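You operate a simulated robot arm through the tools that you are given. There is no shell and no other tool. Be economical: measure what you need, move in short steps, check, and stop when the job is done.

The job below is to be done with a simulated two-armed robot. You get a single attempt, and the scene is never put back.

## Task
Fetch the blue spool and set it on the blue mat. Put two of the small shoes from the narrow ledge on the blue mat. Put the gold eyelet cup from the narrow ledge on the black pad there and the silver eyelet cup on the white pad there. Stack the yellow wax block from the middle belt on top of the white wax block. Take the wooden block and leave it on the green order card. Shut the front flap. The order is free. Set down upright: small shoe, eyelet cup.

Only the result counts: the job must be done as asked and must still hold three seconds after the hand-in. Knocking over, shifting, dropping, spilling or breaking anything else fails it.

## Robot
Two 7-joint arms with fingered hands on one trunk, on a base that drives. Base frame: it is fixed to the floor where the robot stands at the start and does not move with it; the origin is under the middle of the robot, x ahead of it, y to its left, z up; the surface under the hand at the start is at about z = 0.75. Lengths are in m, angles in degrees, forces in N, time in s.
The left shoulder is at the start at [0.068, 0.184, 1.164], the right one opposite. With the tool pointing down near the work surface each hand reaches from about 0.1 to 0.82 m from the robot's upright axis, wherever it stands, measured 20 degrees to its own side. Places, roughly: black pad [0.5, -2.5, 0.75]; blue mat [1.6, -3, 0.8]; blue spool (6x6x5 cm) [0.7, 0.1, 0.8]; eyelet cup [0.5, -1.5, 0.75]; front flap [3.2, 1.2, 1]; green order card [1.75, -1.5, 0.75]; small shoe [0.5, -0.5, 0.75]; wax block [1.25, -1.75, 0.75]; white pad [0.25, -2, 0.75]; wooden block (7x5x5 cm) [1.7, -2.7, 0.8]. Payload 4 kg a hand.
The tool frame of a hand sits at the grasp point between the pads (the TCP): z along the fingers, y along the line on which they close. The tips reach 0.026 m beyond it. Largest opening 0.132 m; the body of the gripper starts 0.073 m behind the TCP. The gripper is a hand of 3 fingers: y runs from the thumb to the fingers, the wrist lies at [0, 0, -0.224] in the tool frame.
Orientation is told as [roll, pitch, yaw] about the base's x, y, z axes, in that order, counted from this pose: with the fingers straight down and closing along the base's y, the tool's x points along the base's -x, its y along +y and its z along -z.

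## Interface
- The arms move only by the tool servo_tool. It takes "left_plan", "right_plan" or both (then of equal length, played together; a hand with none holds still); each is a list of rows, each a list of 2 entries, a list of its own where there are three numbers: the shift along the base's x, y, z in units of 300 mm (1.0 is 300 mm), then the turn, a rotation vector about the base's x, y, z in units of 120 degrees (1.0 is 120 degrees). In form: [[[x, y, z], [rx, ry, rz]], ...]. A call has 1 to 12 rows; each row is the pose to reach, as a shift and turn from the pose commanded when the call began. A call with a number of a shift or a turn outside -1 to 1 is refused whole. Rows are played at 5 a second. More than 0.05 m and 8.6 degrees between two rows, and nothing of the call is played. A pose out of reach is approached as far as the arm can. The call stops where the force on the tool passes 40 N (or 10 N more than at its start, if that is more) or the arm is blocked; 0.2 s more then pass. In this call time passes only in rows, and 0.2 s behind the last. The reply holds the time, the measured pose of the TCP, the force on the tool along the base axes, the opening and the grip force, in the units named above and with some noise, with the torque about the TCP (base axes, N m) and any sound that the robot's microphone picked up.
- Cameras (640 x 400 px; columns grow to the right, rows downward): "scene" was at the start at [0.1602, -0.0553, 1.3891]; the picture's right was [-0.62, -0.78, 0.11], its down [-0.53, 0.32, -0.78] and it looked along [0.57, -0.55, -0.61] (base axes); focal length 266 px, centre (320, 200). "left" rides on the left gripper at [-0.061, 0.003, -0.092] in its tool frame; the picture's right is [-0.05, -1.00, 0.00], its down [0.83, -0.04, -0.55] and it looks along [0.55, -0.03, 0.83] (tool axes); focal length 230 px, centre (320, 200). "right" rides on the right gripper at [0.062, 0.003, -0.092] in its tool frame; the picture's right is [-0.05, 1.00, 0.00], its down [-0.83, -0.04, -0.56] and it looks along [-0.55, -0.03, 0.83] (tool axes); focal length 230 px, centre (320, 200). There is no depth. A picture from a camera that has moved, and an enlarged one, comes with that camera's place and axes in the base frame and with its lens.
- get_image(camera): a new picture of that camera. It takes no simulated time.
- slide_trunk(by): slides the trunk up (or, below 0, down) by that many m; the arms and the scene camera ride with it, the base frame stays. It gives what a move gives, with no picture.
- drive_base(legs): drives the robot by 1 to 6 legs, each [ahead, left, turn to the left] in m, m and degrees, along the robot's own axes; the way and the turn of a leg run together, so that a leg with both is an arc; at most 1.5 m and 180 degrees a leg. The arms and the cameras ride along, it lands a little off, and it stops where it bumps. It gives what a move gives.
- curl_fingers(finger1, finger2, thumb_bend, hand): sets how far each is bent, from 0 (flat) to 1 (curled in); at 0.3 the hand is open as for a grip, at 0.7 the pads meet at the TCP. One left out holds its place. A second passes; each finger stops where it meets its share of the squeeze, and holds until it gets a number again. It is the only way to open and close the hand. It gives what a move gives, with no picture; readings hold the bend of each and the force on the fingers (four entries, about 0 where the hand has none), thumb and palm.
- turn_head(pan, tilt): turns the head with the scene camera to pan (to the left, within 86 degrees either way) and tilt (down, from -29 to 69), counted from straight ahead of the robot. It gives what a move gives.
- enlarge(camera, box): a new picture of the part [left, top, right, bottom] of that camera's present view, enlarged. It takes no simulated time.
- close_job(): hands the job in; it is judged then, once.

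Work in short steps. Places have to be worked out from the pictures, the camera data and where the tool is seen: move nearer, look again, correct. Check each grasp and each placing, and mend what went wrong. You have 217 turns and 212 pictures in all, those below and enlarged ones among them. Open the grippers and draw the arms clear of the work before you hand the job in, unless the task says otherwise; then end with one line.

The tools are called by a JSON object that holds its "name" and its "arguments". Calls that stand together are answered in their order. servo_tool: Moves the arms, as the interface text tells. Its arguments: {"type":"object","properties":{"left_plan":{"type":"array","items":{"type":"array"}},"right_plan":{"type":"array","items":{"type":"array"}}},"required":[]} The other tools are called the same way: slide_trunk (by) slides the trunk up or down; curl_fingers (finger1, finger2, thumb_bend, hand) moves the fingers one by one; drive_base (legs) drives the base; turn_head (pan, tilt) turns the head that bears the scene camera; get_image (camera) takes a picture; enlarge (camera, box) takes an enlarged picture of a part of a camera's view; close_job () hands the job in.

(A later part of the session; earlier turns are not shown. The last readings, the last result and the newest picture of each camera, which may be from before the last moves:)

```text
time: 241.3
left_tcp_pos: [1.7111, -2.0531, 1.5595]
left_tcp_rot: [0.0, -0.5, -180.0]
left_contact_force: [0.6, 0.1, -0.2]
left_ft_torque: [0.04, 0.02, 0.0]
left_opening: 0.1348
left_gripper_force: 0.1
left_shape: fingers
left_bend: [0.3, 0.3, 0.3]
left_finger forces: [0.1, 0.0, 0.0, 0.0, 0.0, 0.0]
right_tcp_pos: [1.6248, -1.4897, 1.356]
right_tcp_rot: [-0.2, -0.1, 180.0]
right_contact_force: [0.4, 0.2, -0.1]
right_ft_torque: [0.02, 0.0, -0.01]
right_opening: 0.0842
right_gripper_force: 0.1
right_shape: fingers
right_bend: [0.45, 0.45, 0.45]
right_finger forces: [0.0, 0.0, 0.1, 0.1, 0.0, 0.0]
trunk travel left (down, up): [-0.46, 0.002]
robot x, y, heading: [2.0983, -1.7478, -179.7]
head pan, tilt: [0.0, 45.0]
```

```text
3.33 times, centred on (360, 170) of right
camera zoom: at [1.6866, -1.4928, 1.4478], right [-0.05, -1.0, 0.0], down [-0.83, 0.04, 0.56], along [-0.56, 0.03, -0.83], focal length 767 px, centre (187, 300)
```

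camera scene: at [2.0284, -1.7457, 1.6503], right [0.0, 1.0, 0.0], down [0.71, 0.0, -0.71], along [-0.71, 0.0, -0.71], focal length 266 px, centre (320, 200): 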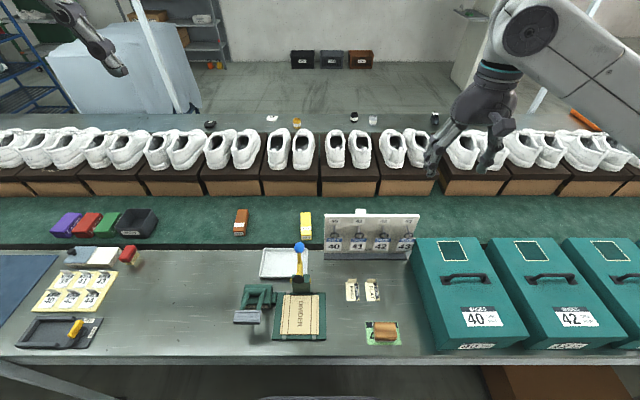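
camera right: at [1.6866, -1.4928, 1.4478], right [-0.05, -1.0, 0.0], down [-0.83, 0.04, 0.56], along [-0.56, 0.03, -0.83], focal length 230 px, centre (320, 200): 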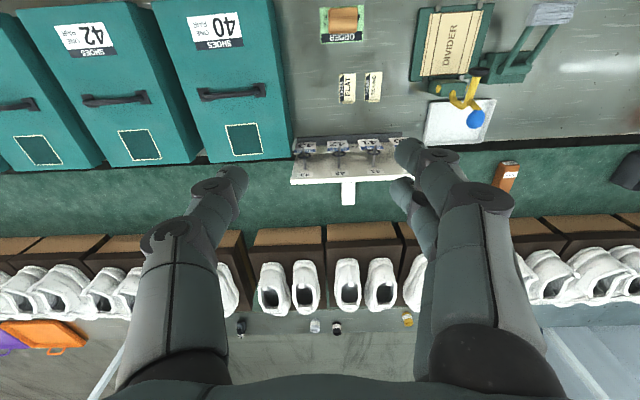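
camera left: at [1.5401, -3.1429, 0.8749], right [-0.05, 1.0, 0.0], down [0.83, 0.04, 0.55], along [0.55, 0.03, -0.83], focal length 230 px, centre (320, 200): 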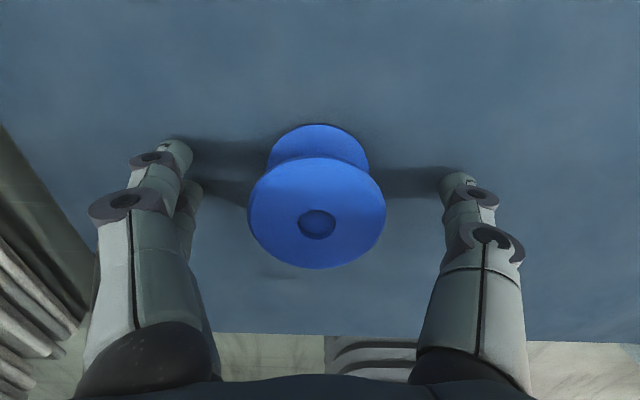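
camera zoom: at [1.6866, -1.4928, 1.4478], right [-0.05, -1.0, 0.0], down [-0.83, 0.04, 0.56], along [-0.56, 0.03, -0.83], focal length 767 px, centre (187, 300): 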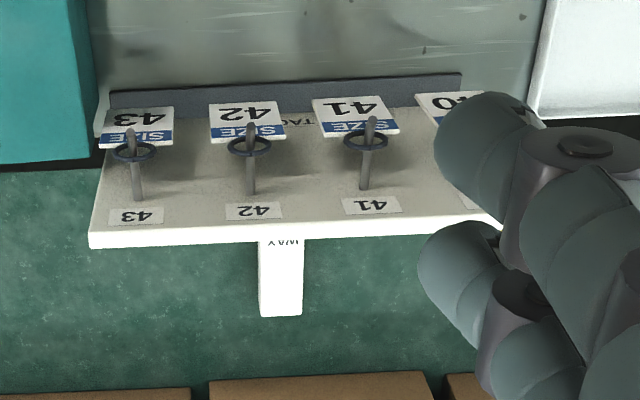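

Yellow wax: centre ≈(1.30,−1.804), ~13×4.4×2.8 cm along x. White: centre ≈(1.28,−1.568). The left hand (camera on the far side) suits both. I lower the trunk, raise the right hand a bit, and shift base right.

{"name": "servo_tool", "arguments": {"right_plan": [[[0.1, 0, 0.1], [0, 0, 0]], [[0.2, 0, 0.2], [0, 0, 0]], [[0.2, 0, 0.33], [0, 0, 0]]]}}

{"name": "slide_trunk", "arguments": {"by": -0.26}}

{"name": "drive_base", "arguments": {"legs": [[0, -0.125, 0]]}}

{"name": "servo_tool", "arguments": {"left_plan": [[[-0.1, 0.06, -0.1], [0, 0.03, 0]], [[-0.2, 0.13, -0.2], [0, 0.06, 0]], [[-0.3, 0.2, -0.3], [0, 0.1, 0]], [[-0.4, 0.27, -0.38], [0, 0.14, 0]], [[-0.5, 0.34, -0.44], [0, 0.175, 0]], [[-0.6, 0.41, -0.5], [0, 0.208, 0]], [[-0.75, 0.41, -0.5], [0, 0.208, 0]]]}}

{"name": "get_image", "arguments": {"camera": "left"}}

{"name": "turn_head", "arguments": {"pan": 5, "tilt": 35}}

{"name": "get_image", "arguments": {"camera": "scene"}}

```text
time: 242.1
left_tcp_pos: [1.7109, -2.0518, 1.5589]
left_tcp_rot: [-0.1, -0.4, -180.1]
left_contact_force: [-0.8, -0.6, -0.7]
left_ft_torque: [0.01, 0.0, -0.02]
left_opening: 0.1348
left_gripper_force: 0.0
left_shape: fingers
left_bend: [0.3, 0.3, 0.3]
left_finger forces: [0.0, 0.0, 0.0, 0.0, 0.0, 0.0]
right_tcp_pos: [1.6842, -1.4888, 1.4522]
right_tcp_rot: [0.0, 0.0, 180.0]
right_contact_force: [-0.6, 0.0, 0.1]
right_ft_torque: [0.01, -0.01, -0.01]
right_opening: 0.0843
right_gripper_force: 0.0
right_shape: fingers
right_bend: [0.45, 0.45, 0.45]
right_finger forces: [0.0, 0.0, 0.0, 0.0, 0.1, 0.0]
trunk travel left (down, up): [-0.46, 0.002]
robot x, y, heading: [2.099, -1.7478, -179.8]
head pan, tilt: [0.0, 45.0]
```

```text
time: 244.8
left_tcp_pos: [1.7105, -2.0526, 1.3002]
left_tcp_rot: [-0.1, -0.5, -180.0]
left_contact_force: [0.3, 0.3, 0.0]
left_ft_torque: [-0.05, 0.01, -0.01]
left_opening: 0.1348
left_gripper_force: 0.0
left_shape: fingers
left_bend: [0.3, 0.3, 0.3]
left_finger forces: [0.0, 0.0, 0.0, 0.1, 0.0, 0.0]
right_tcp_pos: [1.6853, -1.489, 1.1947]
right_tcp_rot: [0.1, 0.0, 180.0]
right_contact_force: [0.4, -0.7, -0.8]
right_ft_torque: [0.01, -0.01, -0.01]
right_opening: 0.0842
right_gripper_force: 0.0
right_shape: fingers
right_bend: [0.45, 0.45, 0.45]
right_finger forces: [0.0, 0.1, 0.0, 0.0, 0.0, 0.0]
trunk travel left (down, up): [-0.2, 0.262]
robot x, y, heading: [2.0979, -1.7487, -179.6]
head pan, tilt: [0.0, 45.0]
```

```text
time: 246.1
left_tcp_pos: [1.7103, -1.9276, 1.2986]
left_tcp_rot: [-0.1, -0.5, -179.9]
left_contact_force: [-0.3, -0.1, -0.8]
left_ft_torque: [0.02, 0.01, -0.01]
left_opening: 0.1349
left_gripper_force: 0.0
left_shape: fingers
left_bend: [0.3, 0.3, 0.3]
left_finger forces: [0.1, 0.0, 0.1, 0.1, 0.0, 0.1]
right_tcp_pos: [1.6854, -1.3649, 1.195]
right_tcp_rot: [0.0, 0.0, 180.1]
right_contact_force: [-0.6, 0.3, -0.2]
right_ft_torque: [0.01, -0.03, 0.03]
right_opening: 0.0844
right_gripper_force: 0.1
right_shape: fingers
right_bend: [0.45, 0.45, 0.45]
right_finger forces: [0.0, 0.0, 0.0, 0.0, 0.1, 0.1]
trunk travel left (down, up): [-0.2, 0.262]
robot x, y, heading: [2.0975, -1.6174, -179.9]
head pan, tilt: [0.0, 45.0]
```

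```text
time: 247.7
left_tcp_pos: [1.4842, -1.8038, 1.148]
left_tcp_rot: [-0.1, -25.4, -179.8]
left_contact_force: [-0.9, 0.0, -0.2]
left_ft_torque: [-0.01, -0.06, -0.01]
left_opening: 0.1346
left_gripper_force: 0.1
left_shape: fingers
left_bend: [0.3, 0.3, 0.3]
left_finger forces: [0.0, 0.0, 0.1, 0.0, 0.0, 0.0]
right_tcp_pos: [1.6836, -1.3643, 1.1937]
right_tcp_rot: [0.0, 0.1, -180.0]
right_contact_force: [-0.2, 0.4, 0.7]
right_ft_torque: [0.01, -0.06, -0.01]
right_opening: 0.0843
right_gripper_force: 0.1
right_shape: fingers
right_bend: [0.45, 0.45, 0.45]
right_finger forces: [0.1, 0.1, 0.0, 0.0, 0.0, 0.0]
trunk travel left (down, up): [-0.2, 0.262]
robot x, y, heading: [2.0997, -1.6245, -180.0]
head pan, tilt: [0.0, 45.0]
```

```text
113 pictures are left
camera left: at [1.4677, -1.8068, 1.2582], right [-0.05, 1.0, 0.02], down [0.99, 0.04, 0.15], along [0.14, 0.03, -0.99], focal length 230 px, centre (320, 200)
```

left: 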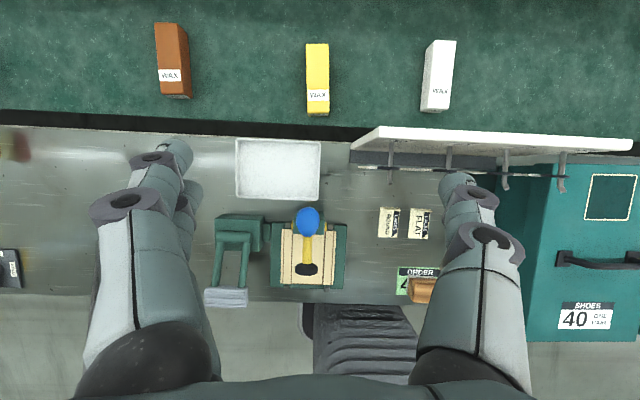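

```text
time: 248.4
left_tcp_pos: [1.4858, -1.8037, 1.1496]
left_tcp_rot: [-0.1, -25.4, -180.0]
left_contact_force: [0.1, -0.2, -0.3]
left_ft_torque: [0.02, -0.03, -0.01]
left_opening: 0.1345
left_gripper_force: 0.0
left_shape: fingers
left_bend: [0.3, 0.3, 0.3]
left_finger forces: [0.0, 0.0, 0.0, 0.1, 0.0, 0.0]
right_tcp_pos: [1.6852, -1.3636, 1.1941]
right_tcp_rot: [0.1, -0.1, 179.9]
right_contact_force: [-0.2, -0.1, -0.9]
right_ft_torque: [-0.01, 0.02, 0.0]
right_opening: 0.0841
right_gripper_force: 0.2
right_shape: fingers
right_bend: [0.45, 0.45, 0.45]
right_finger forces: [0.0, 0.1, 0.1, 0.1, 0.0, 0.1]
trunk travel left (down, up): [-0.2, 0.262]
robot x, y, heading: [2.0985, -1.6226, -179.8]
head pan, tilt: [5.0, 35.0]
```

```text
112 pictures are left
camera scene: at [1.9245, -1.6272, 1.3785], right [-0.09, 1.0, -0.02], down [0.71, 0.05, -0.71], along [-0.7, -0.07, -0.71], focal length 266 px, centre (320, 200)
```

scene: 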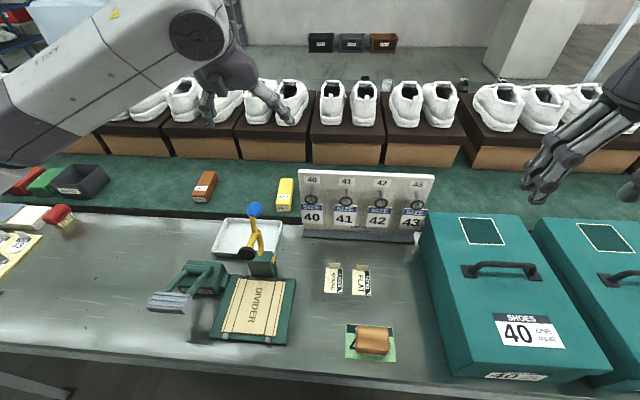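

The left camera now sees both waxes from above. I enlarge for accurate positions.

{"name": "enlarge", "arguments": {"camera": "left", "box": [280, 20, 480, 145]}}

```text
3.20 times, centred on (380, 82) of left
camera zoom: at [1.4705, -1.8069, 1.2598], right [-0.05, 1.0, 0.02], down [0.99, 0.04, 0.14], along [0.14, 0.03, -0.99], focal length 736 px, centre (128, 576)
```

zoom: 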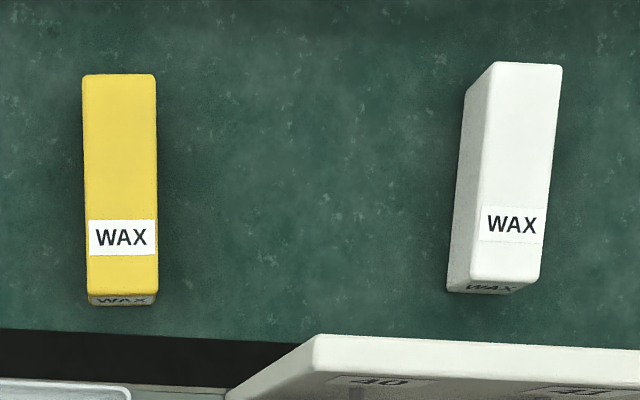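

Yellow top centre (1.298,−1.807), white top centre (1.278,−1.565), tops ≈0.785. I move above the yellow and lower to 0.88.

{"name": "servo_tool", "arguments": {"left_plan": [[[-0.155, 0, 0], [0, 0, 0]], [[-0.31, 0, 0], [0, 0, 0]], [[-0.465, 0, 0], [0, 0, 0]], [[-0.62, -0.005, 0], [0, 0, 0]], [[-0.62, -0.005, -0.15], [0, 0, 0]], [[-0.62, -0.005, -0.3], [0, 0, 0]], [[-0.62, -0.005, -0.45], [0, 0, 0]], [[-0.62, -0.005, -0.6], [0, 0, 0]], [[-0.62, -0.005, -0.75], [0, 0, 0]], [[-0.62, -0.005, -0.88], [0, 0, 0]]]}}

{"name": "get_image", "arguments": {"camera": "left"}}

{"name": "get_image", "arguments": {"camera": "scene"}}

```text
time: 250.6
left_tcp_pos: [1.2976, -1.804, 0.8843]
left_tcp_rot: [-0.2, -25.4, -180.0]
left_contact_force: [0.3, 0.0, 0.4]
left_ft_torque: [-0.03, -0.05, 0.03]
left_opening: 0.1348
left_gripper_force: 0.1
left_shape: fingers
left_bend: [0.3, 0.3, 0.3]
left_finger forces: [0.1, 0.1, 0.0, 0.0, 0.0, 0.0]
right_tcp_pos: [1.6847, -1.3649, 1.1941]
right_tcp_rot: [0.0, -0.1, 180.0]
right_contact_force: [0.2, 0.5, 0.0]
right_ft_torque: [-0.04, -0.01, 0.01]
right_opening: 0.0845
right_gripper_force: 0.0
right_shape: fingers
right_bend: [0.45, 0.45, 0.45]
right_finger forces: [0.0, 0.0, 0.0, 0.0, 0.1, 0.1]
trunk travel left (down, up): [-0.2, 0.262]
robot x, y, heading: [2.0971, -1.6226, -179.8]
head pan, tilt: [5.0, 35.0]
```

```text
110 pictures are left
camera left: at [1.2835, -1.8071, 0.9946], right [-0.05, 1.0, 0.02], down [0.99, 0.04, 0.14], along [0.14, 0.03, -0.99], focal length 230 px, centre (320, 200)
```

left: 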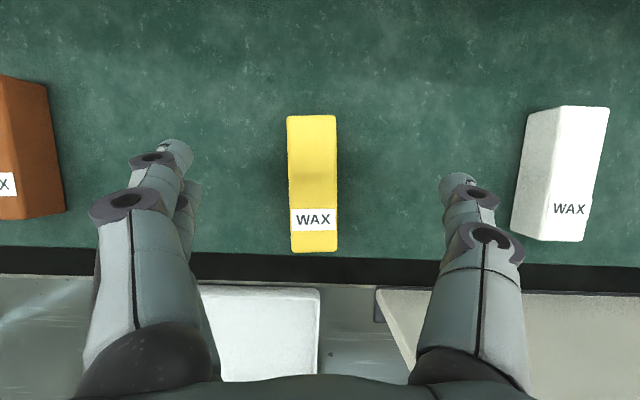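

```text
109 pictures are left
camera scene: at [1.9236, -1.6271, 1.3783], right [-0.09, 1.0, -0.02], down [0.71, 0.05, -0.71], along [-0.7, -0.07, -0.71], focal length 266 px, centre (320, 200)
```

scene: 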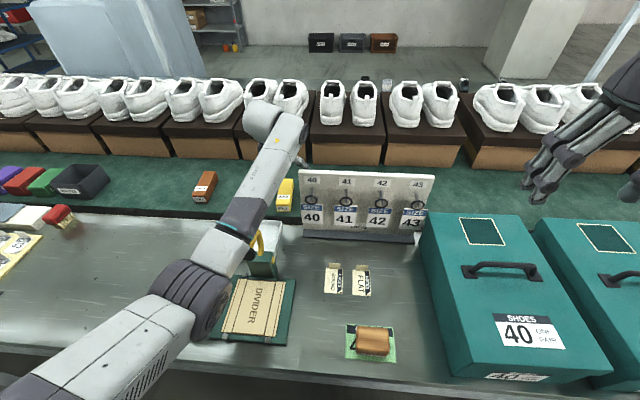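

The forearm passes above the brush stand; I check clearance with the right hand's camera.

{"name": "get_image", "arguments": {"camera": "right"}}

{"name": "enlarge", "arguments": {"camera": "scene", "box": [160, 160, 340, 360]}}

```text
108 pictures are left
camera right: at [1.7455, -1.3665, 1.2863], right [-0.05, -1.0, 0.0], down [-0.83, 0.04, 0.56], along [-0.55, 0.03, -0.83], focal length 230 px, centre (320, 200)
```

right: 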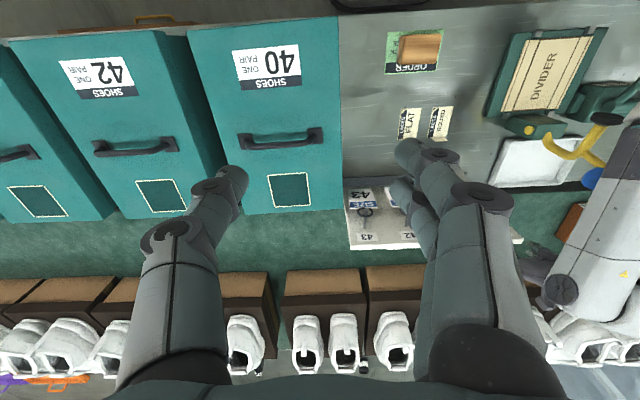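

```text
2.00 times, centred on (250, 260) of scene
camera zoom: at [1.9236, -1.6271, 1.3783], right [-0.09, 1.0, -0.02], down [0.71, 0.05, -0.71], along [-0.7, -0.07, -0.71], focal length 533 px, centre (460, 80)
```

zoom: 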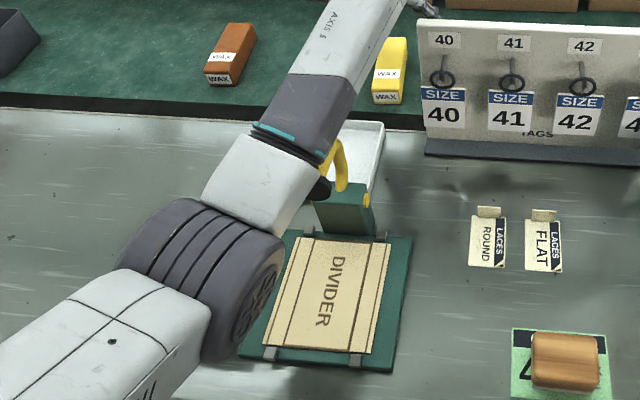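

The brush's ball (z≈0.94) lies under my forearm — lowering here would hit it. I raise the hand, shift the base 0.22 m left so the forearm comes in diagonally, and lean 5° more.

{"name": "servo_tool", "arguments": {"left_plan": [[[0, 0, 0.15], [0, 0, 0]], [[0, 0, 0.3], [0, 0, 0]], [[0.05, 0, 0.45], [0, 0.02, 0]], [[0.15, 0, 0.55], [0, 0.042, 0]], [[0.25, 0, 0.65], [0, 0.042, 0]], [[0.35, 0, 0.75], [0, 0.042, 0]]]}}

{"name": "drive_base", "arguments": {"legs": [[0, 0.22, 0]]}}

```text
time: 252.0
left_tcp_pos: [1.4068, -1.804, 1.1108]
left_tcp_rot: [-0.1, -30.4, 180.0]
left_contact_force: [0.5, -0.7, -0.7]
left_ft_torque: [-0.01, 0.04, 0.01]
left_opening: 0.1346
left_gripper_force: 0.1
left_shape: fingers
left_bend: [0.3, 0.3, 0.3]
left_finger forces: [0.1, 0.1, 0.1, 0.0, 0.0, 0.0]
right_tcp_pos: [1.6858, -1.363, 1.1953]
right_tcp_rot: [0.1, -0.1, 180.0]
right_contact_force: [0.6, 0.3, -0.4]
right_ft_torque: [-0.02, 0.04, 0.01]
right_opening: 0.0841
right_gripper_force: 0.1
right_shape: fingers
right_bend: [0.45, 0.45, 0.45]
right_finger forces: [0.0, 0.1, 0.0, 0.1, 0.1, 0.0]
trunk travel left (down, up): [-0.2, 0.262]
robot x, y, heading: [2.1007, -1.6193, -179.9]
head pan, tilt: [5.0, 35.0]
```

```text
time: 253.7
left_tcp_pos: [1.406, -2.0222, 1.1089]
left_tcp_rot: [0.0, -30.4, -180.0]
left_contact_force: [-0.7, -0.1, -0.1]
left_ft_torque: [0.0, -0.03, 0.0]
left_opening: 0.1348
left_gripper_force: 0.0
left_shape: fingers
left_bend: [0.3, 0.3, 0.3]
left_finger forces: [0.0, 0.0, 0.0, 0.0, 0.0, 0.0]
right_tcp_pos: [1.6854, -1.5815, 1.1935]
right_tcp_rot: [0.0, -0.1, 180.1]
right_contact_force: [0.9, 0.0, -0.6]
right_ft_torque: [0.02, -0.04, 0.05]
right_opening: 0.0841
right_gripper_force: 0.0
right_shape: fingers
right_bend: [0.45, 0.45, 0.45]
right_finger forces: [0.0, 0.0, 0.0, 0.0, 0.1, 0.0]
trunk travel left (down, up): [-0.2, 0.262]
robot x, y, heading: [2.0989, -1.8419, -179.7]
head pan, tilt: [5.0, 35.0]
```

I move the hand over the yellow block and down to 0.90 and check the forearm.

{"name": "servo_tool", "arguments": {"left_plan": [[[-0.08, 0.14, 0], [0, 0, 0]], [[-0.16, 0.28, 0], [0, 0, 0]], [[-0.24, 0.42, 0], [0, 0, 0]], [[-0.32, 0.56, -0.02], [0, 0, 0]], [[-0.36, 0.7, -0.04], [0, 0, 0]], [[-0.36, 0.722, -0.19], [0, 0, 0]], [[-0.36, 0.722, -0.34], [0, 0, 0]], [[-0.36, 0.722, -0.49], [0, 0, 0]], [[-0.36, 0.722, -0.64], [0, 0, 0]], [[-0.36, 0.722, -0.7], [0, 0, 0]]]}}

{"name": "get_image", "arguments": {"camera": "left"}}

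{"name": "get_image", "arguments": {"camera": "scene"}}

{"name": "get_image", "arguments": {"camera": "right"}}

```text
time: 255.8
left_tcp_pos: [1.2988, -1.804, 0.8995]
left_tcp_rot: [-0.1, -30.5, 179.9]
left_contact_force: [0.7, 0.1, 0.4]
left_ft_torque: [0.02, 0.03, -0.01]
left_opening: 0.1347
left_gripper_force: 0.1
left_shape: fingers
left_bend: [0.3, 0.3, 0.3]
left_finger forces: [0.1, 0.0, 0.0, 0.1, 0.1, 0.0]
right_tcp_pos: [1.6852, -1.5802, 1.1939]
right_tcp_rot: [0.0, 0.0, 180.0]
right_contact_force: [-1.1, 0.1, 0.7]
right_ft_torque: [0.01, 0.04, -0.02]
right_opening: 0.0843
right_gripper_force: 0.2
right_shape: fingers
right_bend: [0.45, 0.45, 0.45]
right_finger forces: [0.0, 0.0, 0.1, 0.0, 0.0, 0.1]
trunk travel left (down, up): [-0.2, 0.262]
robot x, y, heading: [2.0987, -1.8423, -180.1]
head pan, tilt: [5.0, 35.0]
```

```text
106 pictures are left
camera left: at [1.2918, -1.8076, 1.0103], right [-0.04, 1.0, 0.03], down [1.0, 0.04, 0.06], along [0.06, 0.03, -1.0], focal length 230 px, centre (320, 200)
```

left: 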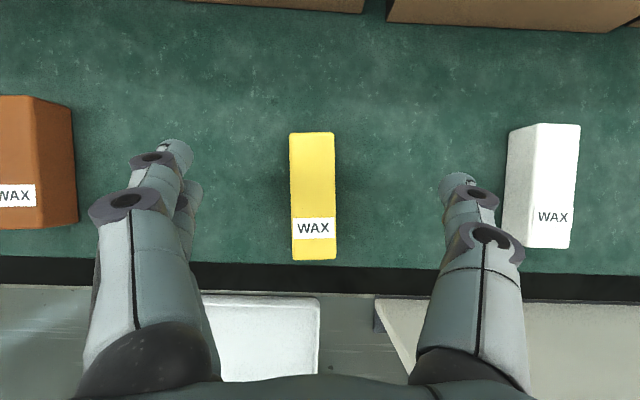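

```text
105 pictures are left
camera scene: at [1.9244, -1.8448, 1.3785], right [-0.09, 1.0, -0.02], down [0.71, 0.05, -0.71], along [-0.7, -0.07, -0.71], focal length 266 px, centre (320, 200)
```

scene: 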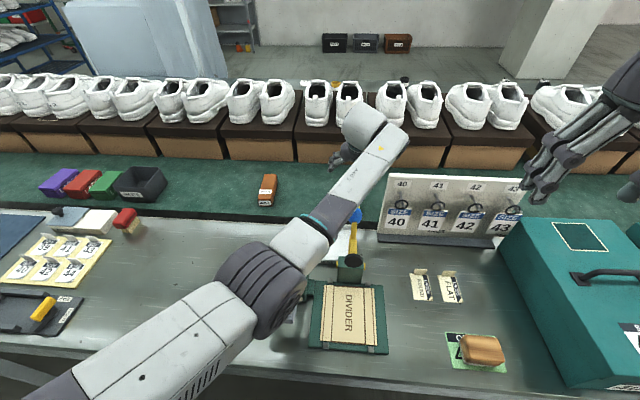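

```text
104 pictures are left
camera right: at [1.7462, -1.5841, 1.2865], right [-0.05, -1.0, 0.0], down [-0.83, 0.04, 0.56], along [-0.56, 0.03, -0.83], focal length 230 px, centre (320, 200)
```

right: 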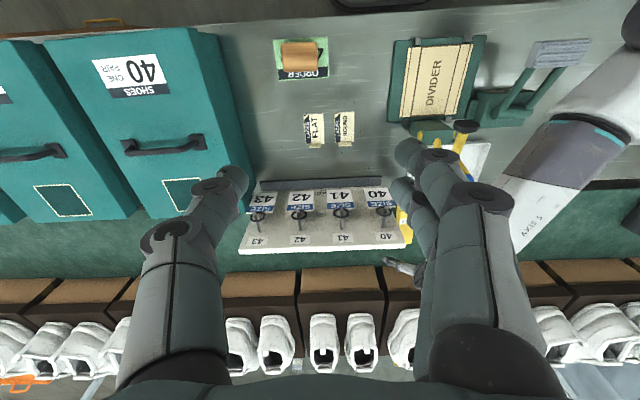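

The forearm sags toward the elbow, so it would still touch the ball. Better: raise the trunk (forearm then slopes up from the wrist), go back to y≈−1.62 and a bit closer (base slides under the table edge).

{"name": "slide_trunk", "arguments": {"by": 0.22}}

{"name": "drive_base", "arguments": {"legs": [[0, -0.22, 0], [0.08, 0, 0]]}}

{"name": "turn_head", "arguments": {"pan": 5, "tilt": 45}}

{"name": "get_image", "arguments": {"camera": "left"}}

{"name": "get_image", "arguments": {"camera": "scene"}}

```text
time: 258.2
left_tcp_pos: [1.3038, -1.8052, 1.1782]
left_tcp_rot: [-0.1, -34.4, 179.9]
left_contact_force: [0.3, -0.2, 0.0]
left_ft_torque: [-0.01, 0.01, 0.05]
left_opening: 0.1348
left_gripper_force: 0.1
left_shape: fingers
left_bend: [0.3, 0.3, 0.3]
left_finger forces: [0.0, 0.0, 0.0, 0.1, 0.1, 0.0]
right_tcp_pos: [1.6854, -1.5818, 1.4141]
right_tcp_rot: [0.0, 0.0, 180.0]
right_contact_force: [0.5, -0.6, 0.4]
right_ft_torque: [0.0, 0.02, 0.0]
right_opening: 0.084
right_gripper_force: 0.0
right_shape: fingers
right_bend: [0.45, 0.45, 0.45]
right_finger forces: [0.0, 0.0, 0.0, 0.0, 0.0, 0.0]
trunk travel left (down, up): [-0.42, 0.042]
robot x, y, heading: [2.0966, -1.8392, -180.1]
head pan, tilt: [5.0, 35.0]
```

```text
time: 260.5
left_tcp_pos: [1.2297, -1.5901, 1.1833]
left_tcp_rot: [-0.1, -34.8, -179.8]
left_contact_force: [0.9, -0.3, 0.1]
left_ft_torque: [0.03, 0.0, -0.02]
left_opening: 0.1346
left_gripper_force: 0.0
left_shape: fingers
left_bend: [0.3, 0.3, 0.3]
left_finger forces: [0.0, 0.0, 0.0, 0.1, 0.0, 0.0]
right_tcp_pos: [1.6126, -1.3653, 1.4178]
right_tcp_rot: [0.0, -0.5, -179.8]
right_contact_force: [1.5, 0.3, 0.0]
right_ft_torque: [0.0, 0.04, -0.02]
right_opening: 0.0842
right_gripper_force: 0.0
right_shape: fingers
right_bend: [0.45, 0.45, 0.45]
right_finger forces: [0.1, 0.0, 0.0, 0.0, 0.0, 0.0]
trunk travel left (down, up): [-0.42, 0.042]
robot x, y, heading: [2.0216, -1.6184, -179.5]
head pan, tilt: [5.0, 35.0]
```

```text
time: 261.2
left_tcp_pos: [1.2242, -1.5892, 1.1788]
left_tcp_rot: [-0.1, -34.4, -179.8]
left_contact_force: [0.5, 0.0, 1.0]
left_ft_torque: [-0.01, 0.03, 0.0]
left_opening: 0.1349
left_gripper_force: 0.0
left_shape: fingers
left_bend: [0.3, 0.3, 0.3]
left_finger forces: [0.1, 0.0, 0.1, 0.0, 0.1, 0.0]
right_tcp_pos: [1.6057, -1.3629, 1.4149]
right_tcp_rot: [0.0, -0.1, -179.8]
right_contact_force: [-0.1, 0.9, 0.7]
right_ft_torque: [0.0, 0.02, 0.01]
right_opening: 0.0842
right_gripper_force: 0.1
right_shape: fingers
right_bend: [0.45, 0.45, 0.45]
right_finger forces: [0.1, 0.1, 0.0, 0.0, 0.0, 0.0]
trunk travel left (down, up): [-0.42, 0.042]
robot x, y, heading: [2.0221, -1.6196, -179.7]
head pan, tilt: [5.0, 45.0]
```

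```text
103 pictures are left
camera left: at [1.2262, -1.5918, 1.2894], right [-0.04, 1.0, 0.03], down [1.0, 0.05, -0.01], along [-0.01, 0.03, -1.0], focal length 230 px, centre (320, 200)
```

left: 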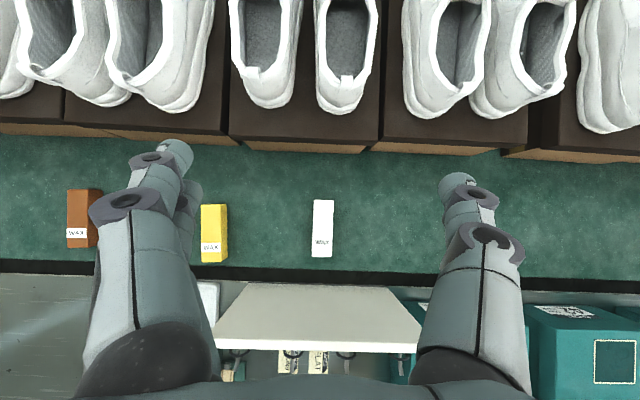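

```text
102 pictures are left
camera scene: at [1.946, -1.6253, 1.6106], right [-0.09, 1.0, 0.0], down [0.71, 0.06, -0.7], along [-0.7, -0.07, -0.71], focal length 266 px, centre (320, 200)
```

scene: 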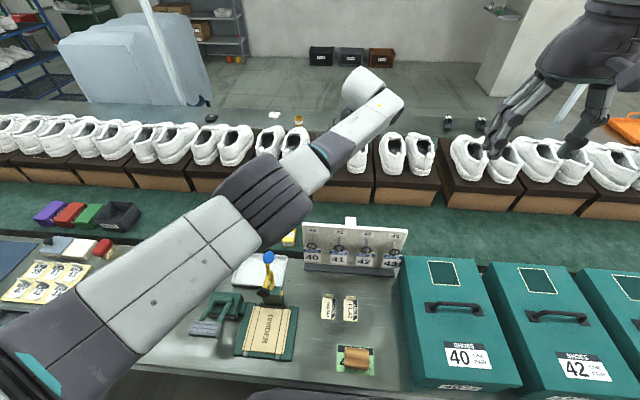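

Good overhead view; the elbow is now raised. I reduce the lean to ~26°, go over the yellow block and descend to 0.90.

{"name": "servo_tool", "arguments": {"left_plan": [[[0.05, -0.14, 0], [0, -0.02, 0]], [[0.1, -0.28, 0], [0, -0.04, 0]], [[0.15, -0.43, 0], [0, -0.06, 0]], [[0.2, -0.58, 0], [0, -0.07, 0]], [[0.247, -0.723, 0], [0, -0.07, 0]], [[0.247, -0.723, -0.16], [0, -0.07, 0]], [[0.247, -0.723, -0.32], [0, -0.07, 0]], [[0.247, -0.723, -0.48], [0, -0.07, 0]], [[0.247, -0.723, -0.64], [0, -0.07, 0]], [[0.247, -0.723, -0.79], [0, -0.07, 0]], [[0.247, -0.723, -0.93], [0, -0.07, 0]]]}}

{"name": "get_image", "arguments": {"camera": "left"}}

{"name": "get_image", "arguments": {"camera": "scene"}}

{"name": "get_image", "arguments": {"camera": "right"}}

```text
time: 263.6
left_tcp_pos: [1.297, -1.8066, 0.8992]
left_tcp_rot: [-0.1, -26.0, -179.8]
left_contact_force: [0.3, 0.6, -0.2]
left_ft_torque: [-0.01, 0.03, 0.03]
left_opening: 0.1348
left_gripper_force: 0.0
left_shape: fingers
left_bend: [0.3, 0.3, 0.3]
left_finger forces: [0.1, 0.0, 0.1, 0.0, 0.1, 0.0]
right_tcp_pos: [1.6055, -1.3641, 1.4151]
right_tcp_rot: [-0.1, 0.0, -179.7]
right_contact_force: [0.2, -0.1, 0.8]
right_ft_torque: [-0.01, 0.01, 0.03]
right_opening: 0.0841
right_gripper_force: 0.0
right_shape: fingers
right_bend: [0.45, 0.45, 0.45]
right_finger forces: [0.0, 0.0, 0.0, 0.0, 0.1, 0.1]
trunk travel left (down, up): [-0.42, 0.042]
robot x, y, heading: [2.0197, -1.6198, -179.8]
head pan, tilt: [5.0, 45.0]
```

```text
101 pictures are left
camera left: at [1.2829, -1.8103, 1.0098], right [-0.05, 1.0, 0.02], down [0.99, 0.05, 0.13], along [0.13, 0.03, -0.99], focal length 230 px, centre (320, 200)
```

left: 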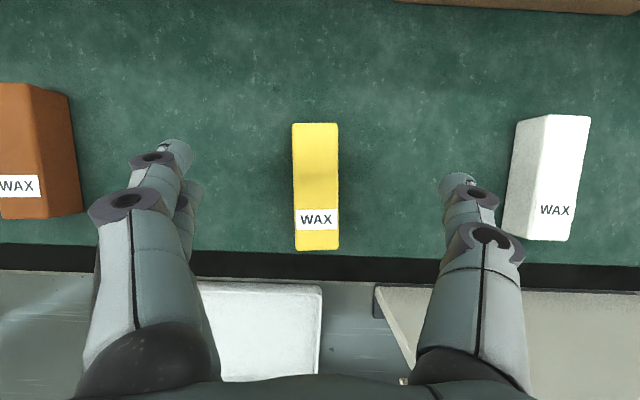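

```text
100 pictures are left
camera scene: at [1.946, -1.6266, 1.6106], right [-0.09, 1.0, 0.0], down [0.71, 0.07, -0.7], along [-0.7, -0.06, -0.71], focal length 266 px, centre (320, 200)
```

scene: 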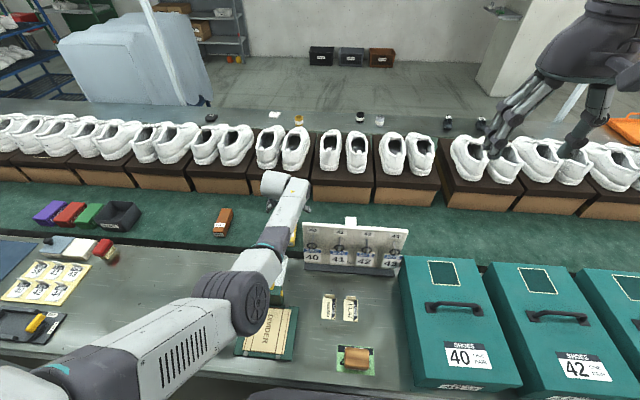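

```text
99 pictures are left
camera right: at [1.6661, -1.3676, 1.5068], right [-0.05, -1.0, 0.0], down [-0.83, 0.04, 0.56], along [-0.56, 0.03, -0.83], focal length 230 px, centre (320, 200)
```

right: 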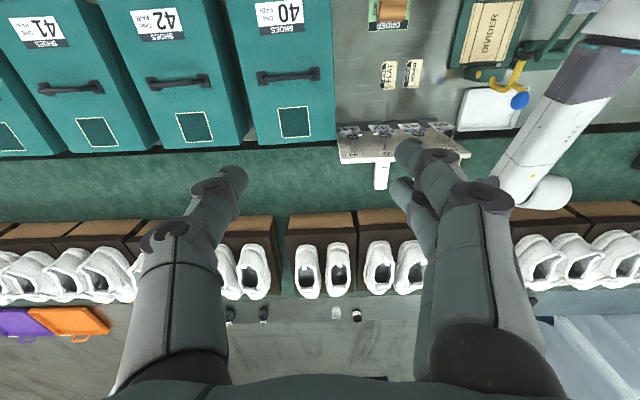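

Forearm now slopes upward; predicted clearance over the ball ≈6 cm. I lower to 0.84 and check again.

{"name": "servo_tool", "arguments": {"left_plan": [[[0, -0.012, -0.1], [0, 0, 0]], [[0, -0.012, -0.2], [0, 0, 0]]]}}

{"name": "enlarge", "arguments": {"camera": "scene", "box": [200, 160, 360, 290]}}

{"name": "enlarge", "arguments": {"camera": "right", "box": [440, 20, 640, 220]}}

```text
time: 264.2
left_tcp_pos: [1.2987, -1.8106, 0.8394]
left_tcp_rot: [-0.1, -26.0, -179.9]
left_contact_force: [-0.1, 0.3, 0.1]
left_ft_torque: [0.0, -0.01, -0.01]
left_opening: 0.135
left_gripper_force: 0.1
left_shape: fingers
left_bend: [0.3, 0.3, 0.3]
left_finger forces: [0.0, 0.1, 0.1, 0.1, 0.0, 0.0]
right_tcp_pos: [1.6043, -1.3646, 1.4155]
right_tcp_rot: [0.0, -0.2, -179.8]
right_contact_force: [0.9, -0.3, -0.3]
right_ft_torque: [-0.01, -0.04, 0.02]
right_opening: 0.0842
right_gripper_force: 0.0
right_shape: fingers
right_bend: [0.45, 0.45, 0.45]
right_finger forces: [0.0, 0.0, 0.0, 0.0, 0.1, 0.1]
trunk travel left (down, up): [-0.42, 0.042]
robot x, y, heading: [2.0178, -1.6215, -179.5]
head pan, tilt: [5.0, 45.0]
```

```text
3.08 times, centred on (280, 225) of scene
camera zoom: at [1.9454, -1.6265, 1.6105], right [-0.09, 1.0, 0.0], down [0.71, 0.07, -0.7], along [-0.7, -0.06, -0.71], focal length 820 px, centre (443, 123)
```

zoom: 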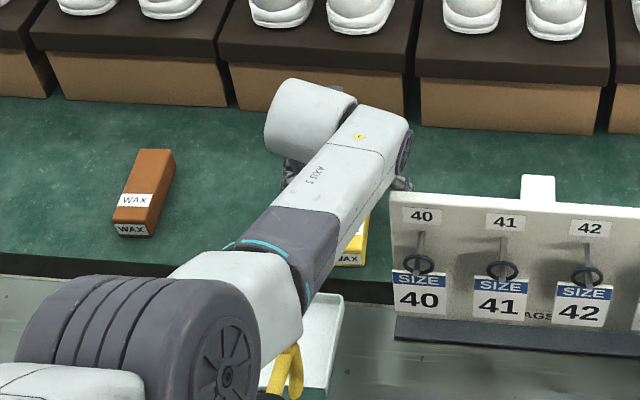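

```text
2.00 times, centred on (540, 120) of right
camera zoom: at [1.6655, -1.3675, 1.5066], right [-0.05, -1.0, 0.0], down [-0.83, 0.04, 0.56], along [-0.56, 0.03, -0.83], focal length 460 px, centre (-120, 360)
```

zoom: 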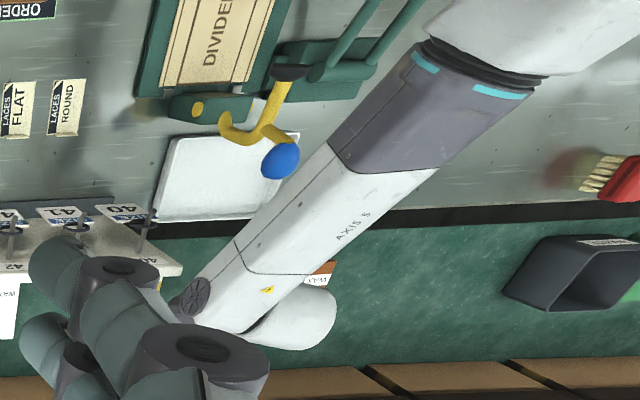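

Clear of the ball. I lower the last 4.5 cm to z≈0.795.

{"name": "servo_tool", "arguments": {"left_plan": [[[0, 0, -0.05], [0, 0, 0]], [[0, 0, -0.1], [0, 0, 0]], [[0, 0, -0.148], [0, 0, 0]]]}}

{"name": "get_image", "arguments": {"camera": "left"}}

{"name": "enlarge", "arguments": {"camera": "right", "box": [440, 20, 640, 220]}}

```text
time: 265.0
left_tcp_pos: [1.2973, -1.8052, 0.8307]
left_tcp_rot: [-0.3, -26.2, 179.9]
left_contact_force: [-0.1, 0.6, -0.3]
left_ft_torque: [0.02, -0.01, 0.0]
left_opening: 0.1352
left_gripper_force: 0.0
left_shape: fingers
left_bend: [0.3, 0.3, 0.3]
left_finger forces: [0.1, 0.0, 0.0, 0.1, 0.0, 0.1]
left hand out of reach, approached as far as the arm can: row 1, 2, 3
right_tcp_pos: [1.6053, -1.3647, 1.4151]
right_tcp_rot: [0.0, 0.0, -179.8]
right_contact_force: [1.3, 0.4, 0.6]
right_ft_torque: [0.01, -0.01, 0.03]
right_opening: 0.0844
right_gripper_force: 0.1
right_shape: fingers
right_bend: [0.45, 0.45, 0.45]
right_finger forces: [0.0, 0.0, 0.0, 0.0, 0.0, 0.1]
trunk travel left (down, up): [-0.42, 0.042]
robot x, y, heading: [2.0213, -1.6183, -179.8]
head pan, tilt: [5.0, 45.0]
```

```text
96 pictures are left
camera left: at [1.2835, -1.8082, 0.9409], right [-0.04, 1.0, 0.03], down [0.99, 0.04, 0.13], along [0.13, 0.03, -0.99], focal length 230 px, centre (320, 200)
```

left: 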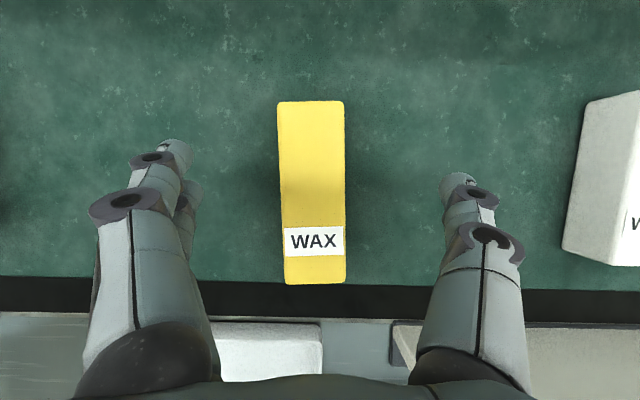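

```text
2.00 times, centred on (540, 120) of right
camera zoom: at [1.6669, -1.3667, 1.5068], right [-0.05, -1.0, 0.0], down [-0.83, 0.04, 0.56], along [-0.56, 0.03, -0.83], focal length 460 px, centre (-120, 360)
```

zoom: 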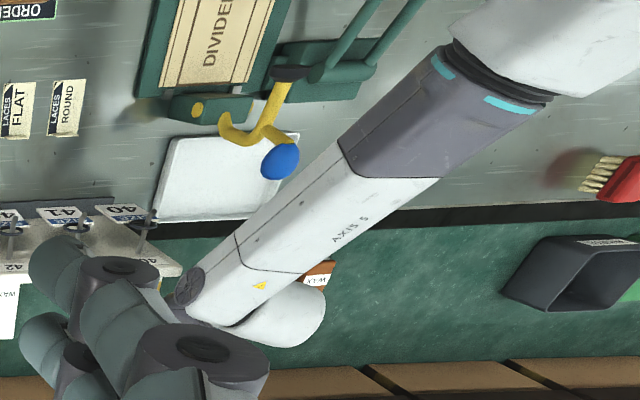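

Reach limit at 0.83; lowering the trunk by 3.5 cm takes the hand down with the same arm shape (good clearance over the ball).

{"name": "slide_trunk", "arguments": {"by": -0.035}}

{"name": "get_image", "arguments": {"camera": "left"}}

```text
time: 265.8
left_tcp_pos: [1.2937, -1.8056, 0.8135]
left_tcp_rot: [-0.2, -27.6, -179.5]
left_contact_force: [0.0, -0.3, 0.2]
left_ft_torque: [-0.01, 0.01, -0.02]
left_opening: 0.1349
left_gripper_force: 0.0
left_shape: fingers
left_bend: [0.3, 0.3, 0.3]
left_finger forces: [0.1, 0.1, 0.0, 0.0, 0.0, 0.0]
right_tcp_pos: [1.616, -1.3673, 1.3847]
right_tcp_rot: [-0.1, -0.6, -179.7]
right_contact_force: [0.1, -0.1, 0.0]
right_ft_torque: [0.01, -0.01, 0.01]
right_opening: 0.0843
right_gripper_force: 0.0
right_shape: fingers
right_bend: [0.45, 0.45, 0.45]
right_finger forces: [0.0, 0.0, 0.1, 0.1, 0.0, 0.1]
trunk travel left (down, up): [-0.385, 0.077]
robot x, y, heading: [2.0202, -1.6225, -179.6]
head pan, tilt: [5.0, 45.0]
```

```text
94 pictures are left
camera left: at [1.2827, -1.8099, 0.9249], right [-0.05, 1.0, 0.03], down [0.99, 0.05, 0.1], along [0.1, 0.03, -0.99], focal length 230 px, centre (320, 200)
```

left: 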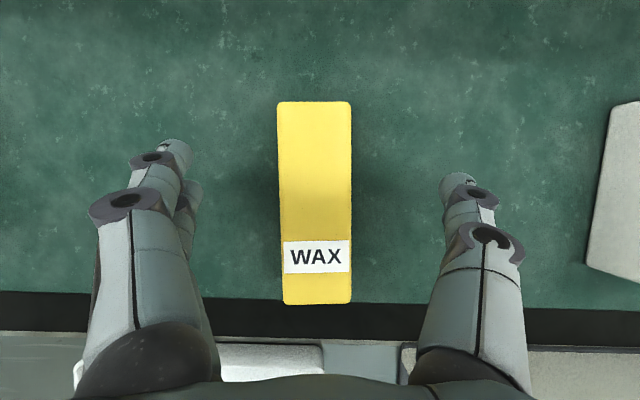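

{"name": "servo_tool", "arguments": {"left_plan": [[[0.005, 0, -0.03], [0, 0, 0]], [[0.01, 0, -0.058], [0, 0, 0]]]}}

{"name": "get_image", "arguments": {"camera": "left"}}

{"name": "get_image", "arguments": {"camera": "right"}}

```text
time: 266.6
left_tcp_pos: [1.2743, -1.8038, 0.82]
left_tcp_rot: [-0.8, -29.8, -179.4]
left_contact_force: [-0.7, 0.8, -0.4]
left_ft_torque: [0.01, 0.0, 0.04]
left_opening: 0.1348
left_gripper_force: 0.1
left_shape: fingers
left_bend: [0.3, 0.3, 0.3]
left_finger forces: [0.0, 0.0, 0.1, 0.1, 0.0, 0.0]
left hand out of reach, approached as far as the arm can: row 2
right_tcp_pos: [1.6109, -1.3667, 1.3792]
right_tcp_rot: [-0.1, -0.2, -179.7]
right_contact_force: [-0.6, -0.7, -0.2]
right_ft_torque: [-0.01, -0.02, -0.02]
right_opening: 0.0843
right_gripper_force: 0.1
right_shape: fingers
right_bend: [0.45, 0.45, 0.45]
right_finger forces: [0.1, 0.0, 0.0, 0.0, 0.0, 0.0]
trunk travel left (down, up): [-0.385, 0.077]
robot x, y, heading: [2.0198, -1.6197, -179.7]
head pan, tilt: [5.0, 45.0]
stopped in row 2 (left hand): the arm was blocked; the commanded pose is now the measured one
```

```text
93 pictures are left
camera left: at [1.267, -1.8079, 0.9309], right [-0.05, 1.0, 0.04], down [1.0, 0.05, 0.07], along [0.07, 0.04, -1.0], focal length 230 px, centre (320, 200)
```

left: 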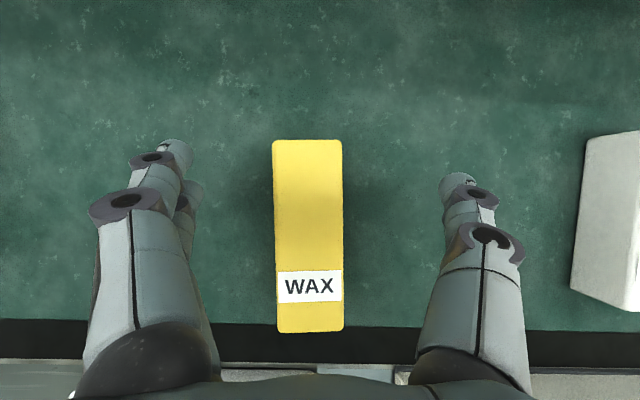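

```text
92 pictures are left
camera right: at [1.6716, -1.3693, 1.472], right [-0.05, -1.0, 0.0], down [-0.83, 0.04, 0.56], along [-0.56, 0.03, -0.83], focal length 230 px, centre (320, 200)
```

right: 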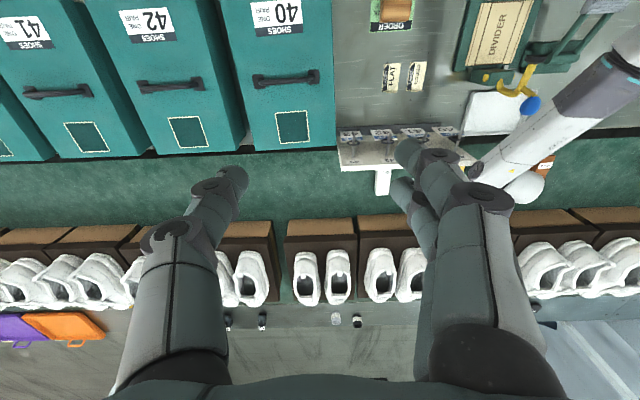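

The arm reported blocked; I check the brush and the arm closely.

{"name": "enlarge", "arguments": {"camera": "right", "box": [440, 20, 640, 220]}}

{"name": "turn_head", "arguments": {"pan": 20, "tilt": 55}}

{"name": "get_image", "arguments": {"camera": "scene"}}

```text
2.00 times, centred on (540, 120) of right
camera zoom: at [1.6716, -1.3693, 1.472], right [-0.05, -1.0, 0.0], down [-0.83, 0.04, 0.56], along [-0.56, 0.03, -0.83], focal length 460 px, centre (-120, 360)
```

zoom: 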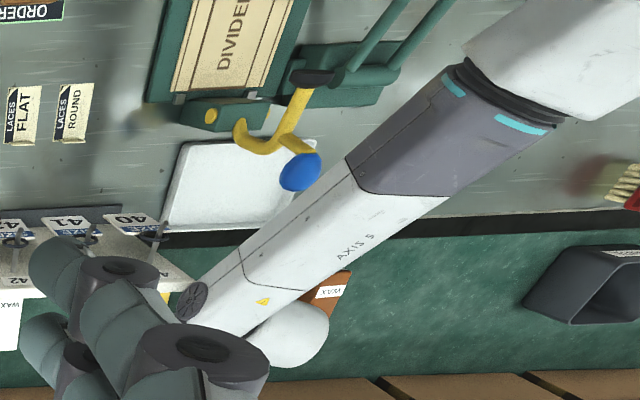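

```text
time: 267.4
left_tcp_pos: [1.2747, -1.8036, 0.8192]
left_tcp_rot: [-0.7, -29.6, -179.6]
left_contact_force: [0.8, -0.6, 0.1]
left_ft_torque: [-0.06, 0.0, -0.01]
left_opening: 0.1349
left_gripper_force: 0.1
left_shape: fingers
left_bend: [0.3, 0.3, 0.3]
left_finger forces: [0.0, 0.0, 0.0, 0.1, 0.0, 0.0]
right_tcp_pos: [1.6104, -1.3665, 1.3819]
right_tcp_rot: [-0.1, -0.4, -179.8]
right_contact_force: [-0.9, 1.1, 0.3]
right_ft_torque: [0.02, -0.02, -0.03]
right_opening: 0.0842
right_gripper_force: 0.1
right_shape: fingers
right_bend: [0.45, 0.45, 0.45]
right_finger forces: [0.0, 0.0, 0.0, 0.0, 0.0, 0.1]
trunk travel left (down, up): [-0.385, 0.077]
robot x, y, heading: [2.0188, -1.6209, -179.7]
head pan, tilt: [20.0, 55.0]
```

```text
90 pictures are left
camera scene: at [1.9594, -1.6458, 1.5611], right [-0.35, 0.94, 0.0], down [0.78, 0.28, -0.56], along [-0.53, -0.2, -0.83], focal length 266 px, centre (320, 200)
```

scene: 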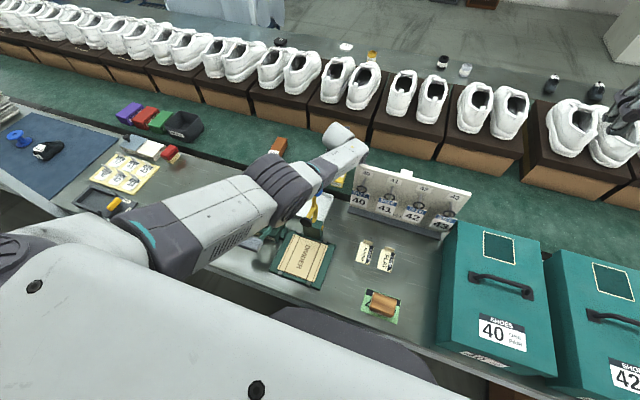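

Brush unmoved; the arm is just at its length limit. I lift, shift the base 0.15 m right (forearm passes beside the ball) and lower the trunk 6 cm.

{"name": "servo_tool", "arguments": {"left_plan": [[[0.03, 0, 0.12], [0, 0, 0]], [[0.06, 0, 0.25], [0, 0, 0]], [[0.1, 0, 0.4], [0, 0, 0]], [[0.15, 0, 0.55], [0, 0, 0]]]}}

{"name": "drive_base", "arguments": {"legs": [[0, -0.15, 0]]}}

{"name": "slide_trunk", "arguments": {"by": -0.06}}

```text
time: 268.4
left_tcp_pos: [1.3189, -1.8129, 0.9771]
left_tcp_rot: [0.6, -29.0, -179.6]
left_contact_force: [-0.1, -0.3, 0.2]
left_ft_torque: [0.01, 0.01, 0.01]
left_opening: 0.1346
left_gripper_force: 0.1
left_shape: fingers
left_bend: [0.3, 0.3, 0.3]
left_finger forces: [0.1, 0.0, 0.0, 0.0, 0.0, 0.0]
right_tcp_pos: [1.6044, -1.3622, 1.3799]
right_tcp_rot: [0.0, -0.1, -179.8]
right_contact_force: [0.4, 0.1, 0.5]
right_ft_torque: [-0.01, -0.04, 0.0]
right_opening: 0.0842
right_gripper_force: 0.0
right_shape: fingers
right_bend: [0.45, 0.45, 0.45]
right_finger forces: [0.0, 0.0, 0.1, 0.0, 0.0, 0.1]
trunk travel left (down, up): [-0.385, 0.077]
robot x, y, heading: [2.0154, -1.6224, -179.6]
head pan, tilt: [20.0, 55.0]
```

```text
time: 269.8
left_tcp_pos: [1.3179, -1.6656, 0.9759]
left_tcp_rot: [0.2, -29.2, -179.3]
left_contact_force: [0.4, 0.5, -0.5]
left_ft_torque: [0.0, 0.0, -0.03]
left_opening: 0.1344
left_gripper_force: 0.0
left_shape: fingers
left_bend: [0.3, 0.3, 0.3]
left_finger forces: [0.1, 0.0, 0.0, 0.0, 0.0, 0.0]
right_tcp_pos: [1.6031, -1.2168, 1.3807]
right_tcp_rot: [-0.1, 0.0, -179.7]
right_contact_force: [-0.1, 0.0, -0.1]
right_ft_torque: [0.01, -0.01, 0.01]
right_opening: 0.0843
right_gripper_force: 0.0
right_shape: fingers
right_bend: [0.45, 0.45, 0.45]
right_finger forces: [0.0, 0.1, 0.0, 0.0, 0.0, 0.0]
trunk travel left (down, up): [-0.385, 0.077]
robot x, y, heading: [2.0205, -1.4694, -179.8]
head pan, tilt: [20.0, 55.0]
```

```text
time: 270.8
left_tcp_pos: [1.3163, -1.7348, 0.9154]
left_tcp_rot: [6.1, -29.3, -179.1]
left_contact_force: [-0.4, -0.5, 0.3]
left_ft_torque: [0.02, 0.01, -0.03]
left_opening: 0.1343
left_gripper_force: 0.0
left_shape: fingers
left_bend: [0.3, 0.3, 0.3]
left_finger forces: [0.0, 0.0, 0.1, 0.0, 0.1, 0.1]
right_tcp_pos: [1.6046, -1.2152, 1.3208]
right_tcp_rot: [-0.1, -0.2, -179.7]
right_contact_force: [-0.2, -0.9, -1.1]
right_ft_torque: [-0.05, -0.01, 0.02]
right_opening: 0.0842
right_gripper_force: 0.0
right_shape: fingers
right_bend: [0.45, 0.45, 0.45]
right_finger forces: [0.0, 0.0, 0.0, 0.0, 0.1, 0.0]
trunk travel left (down, up): [-0.325, 0.137]
robot x, y, heading: [2.0129, -1.468, -179.9]
head pan, tilt: [20.0, 55.0]
```

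The hand shifted during the trunk move — maybe it touched the tag board. I look immediately.

{"name": "turn_head", "arguments": {"pan": 5, "tilt": 45}}

{"name": "get_image", "arguments": {"camera": "scene"}}

{"name": "get_image", "arguments": {"camera": "left"}}

```text
time: 271.6
left_tcp_pos: [1.3161, -1.733, 0.9178]
left_tcp_rot: [5.6, -29.3, -178.8]
left_contact_force: [0.2, 0.2, -0.6]
left_ft_torque: [-0.03, -0.02, 0.0]
left_opening: 0.1344
left_gripper_force: 0.0
left_shape: fingers
left_bend: [0.3, 0.3, 0.3]
left_finger forces: [0.0, 0.0, 0.0, 0.1, 0.1, 0.0]
right_tcp_pos: [1.6049, -1.2145, 1.3199]
right_tcp_rot: [0.0, -0.1, -179.8]
right_contact_force: [-0.9, -0.2, 0.1]
right_ft_torque: [-0.04, 0.0, 0.03]
right_opening: 0.0841
right_gripper_force: 0.1
right_shape: fingers
right_bend: [0.45, 0.45, 0.45]
right_finger forces: [0.0, 0.1, 0.0, 0.0, 0.1, 0.1]
trunk travel left (down, up): [-0.325, 0.137]
robot x, y, heading: [2.0168, -1.471, -179.7]
head pan, tilt: [5.0, 45.0]
```

```text
89 pictures are left
camera scene: at [1.9213, -1.4757, 1.5093], right [-0.09, 1.0, 0.0], down [0.74, 0.07, -0.67], along [-0.67, -0.07, -0.74], focal length 266 px, centre (320, 200)
```

scene: 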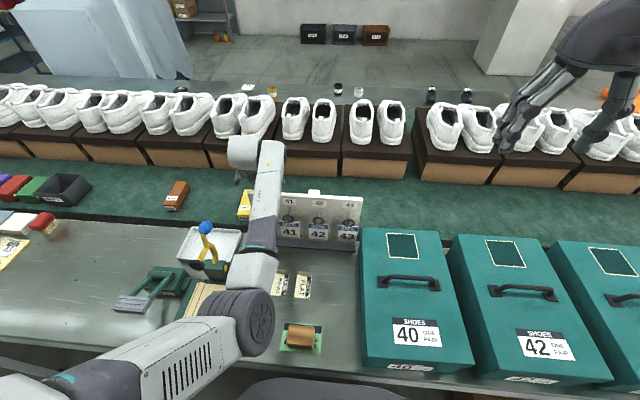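

```text
88 pictures are left
camera left: at [1.3065, -1.7271, 1.0281], right [-0.11, 0.99, -0.06], down [0.99, 0.12, 0.07], along [0.08, -0.05, -1.0], focal length 230 px, centre (320, 200)
```

left: 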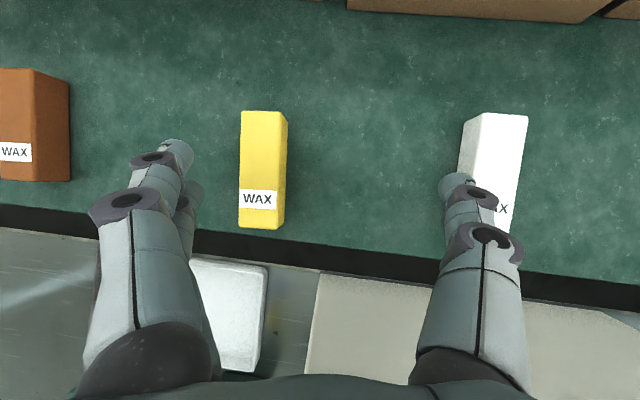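

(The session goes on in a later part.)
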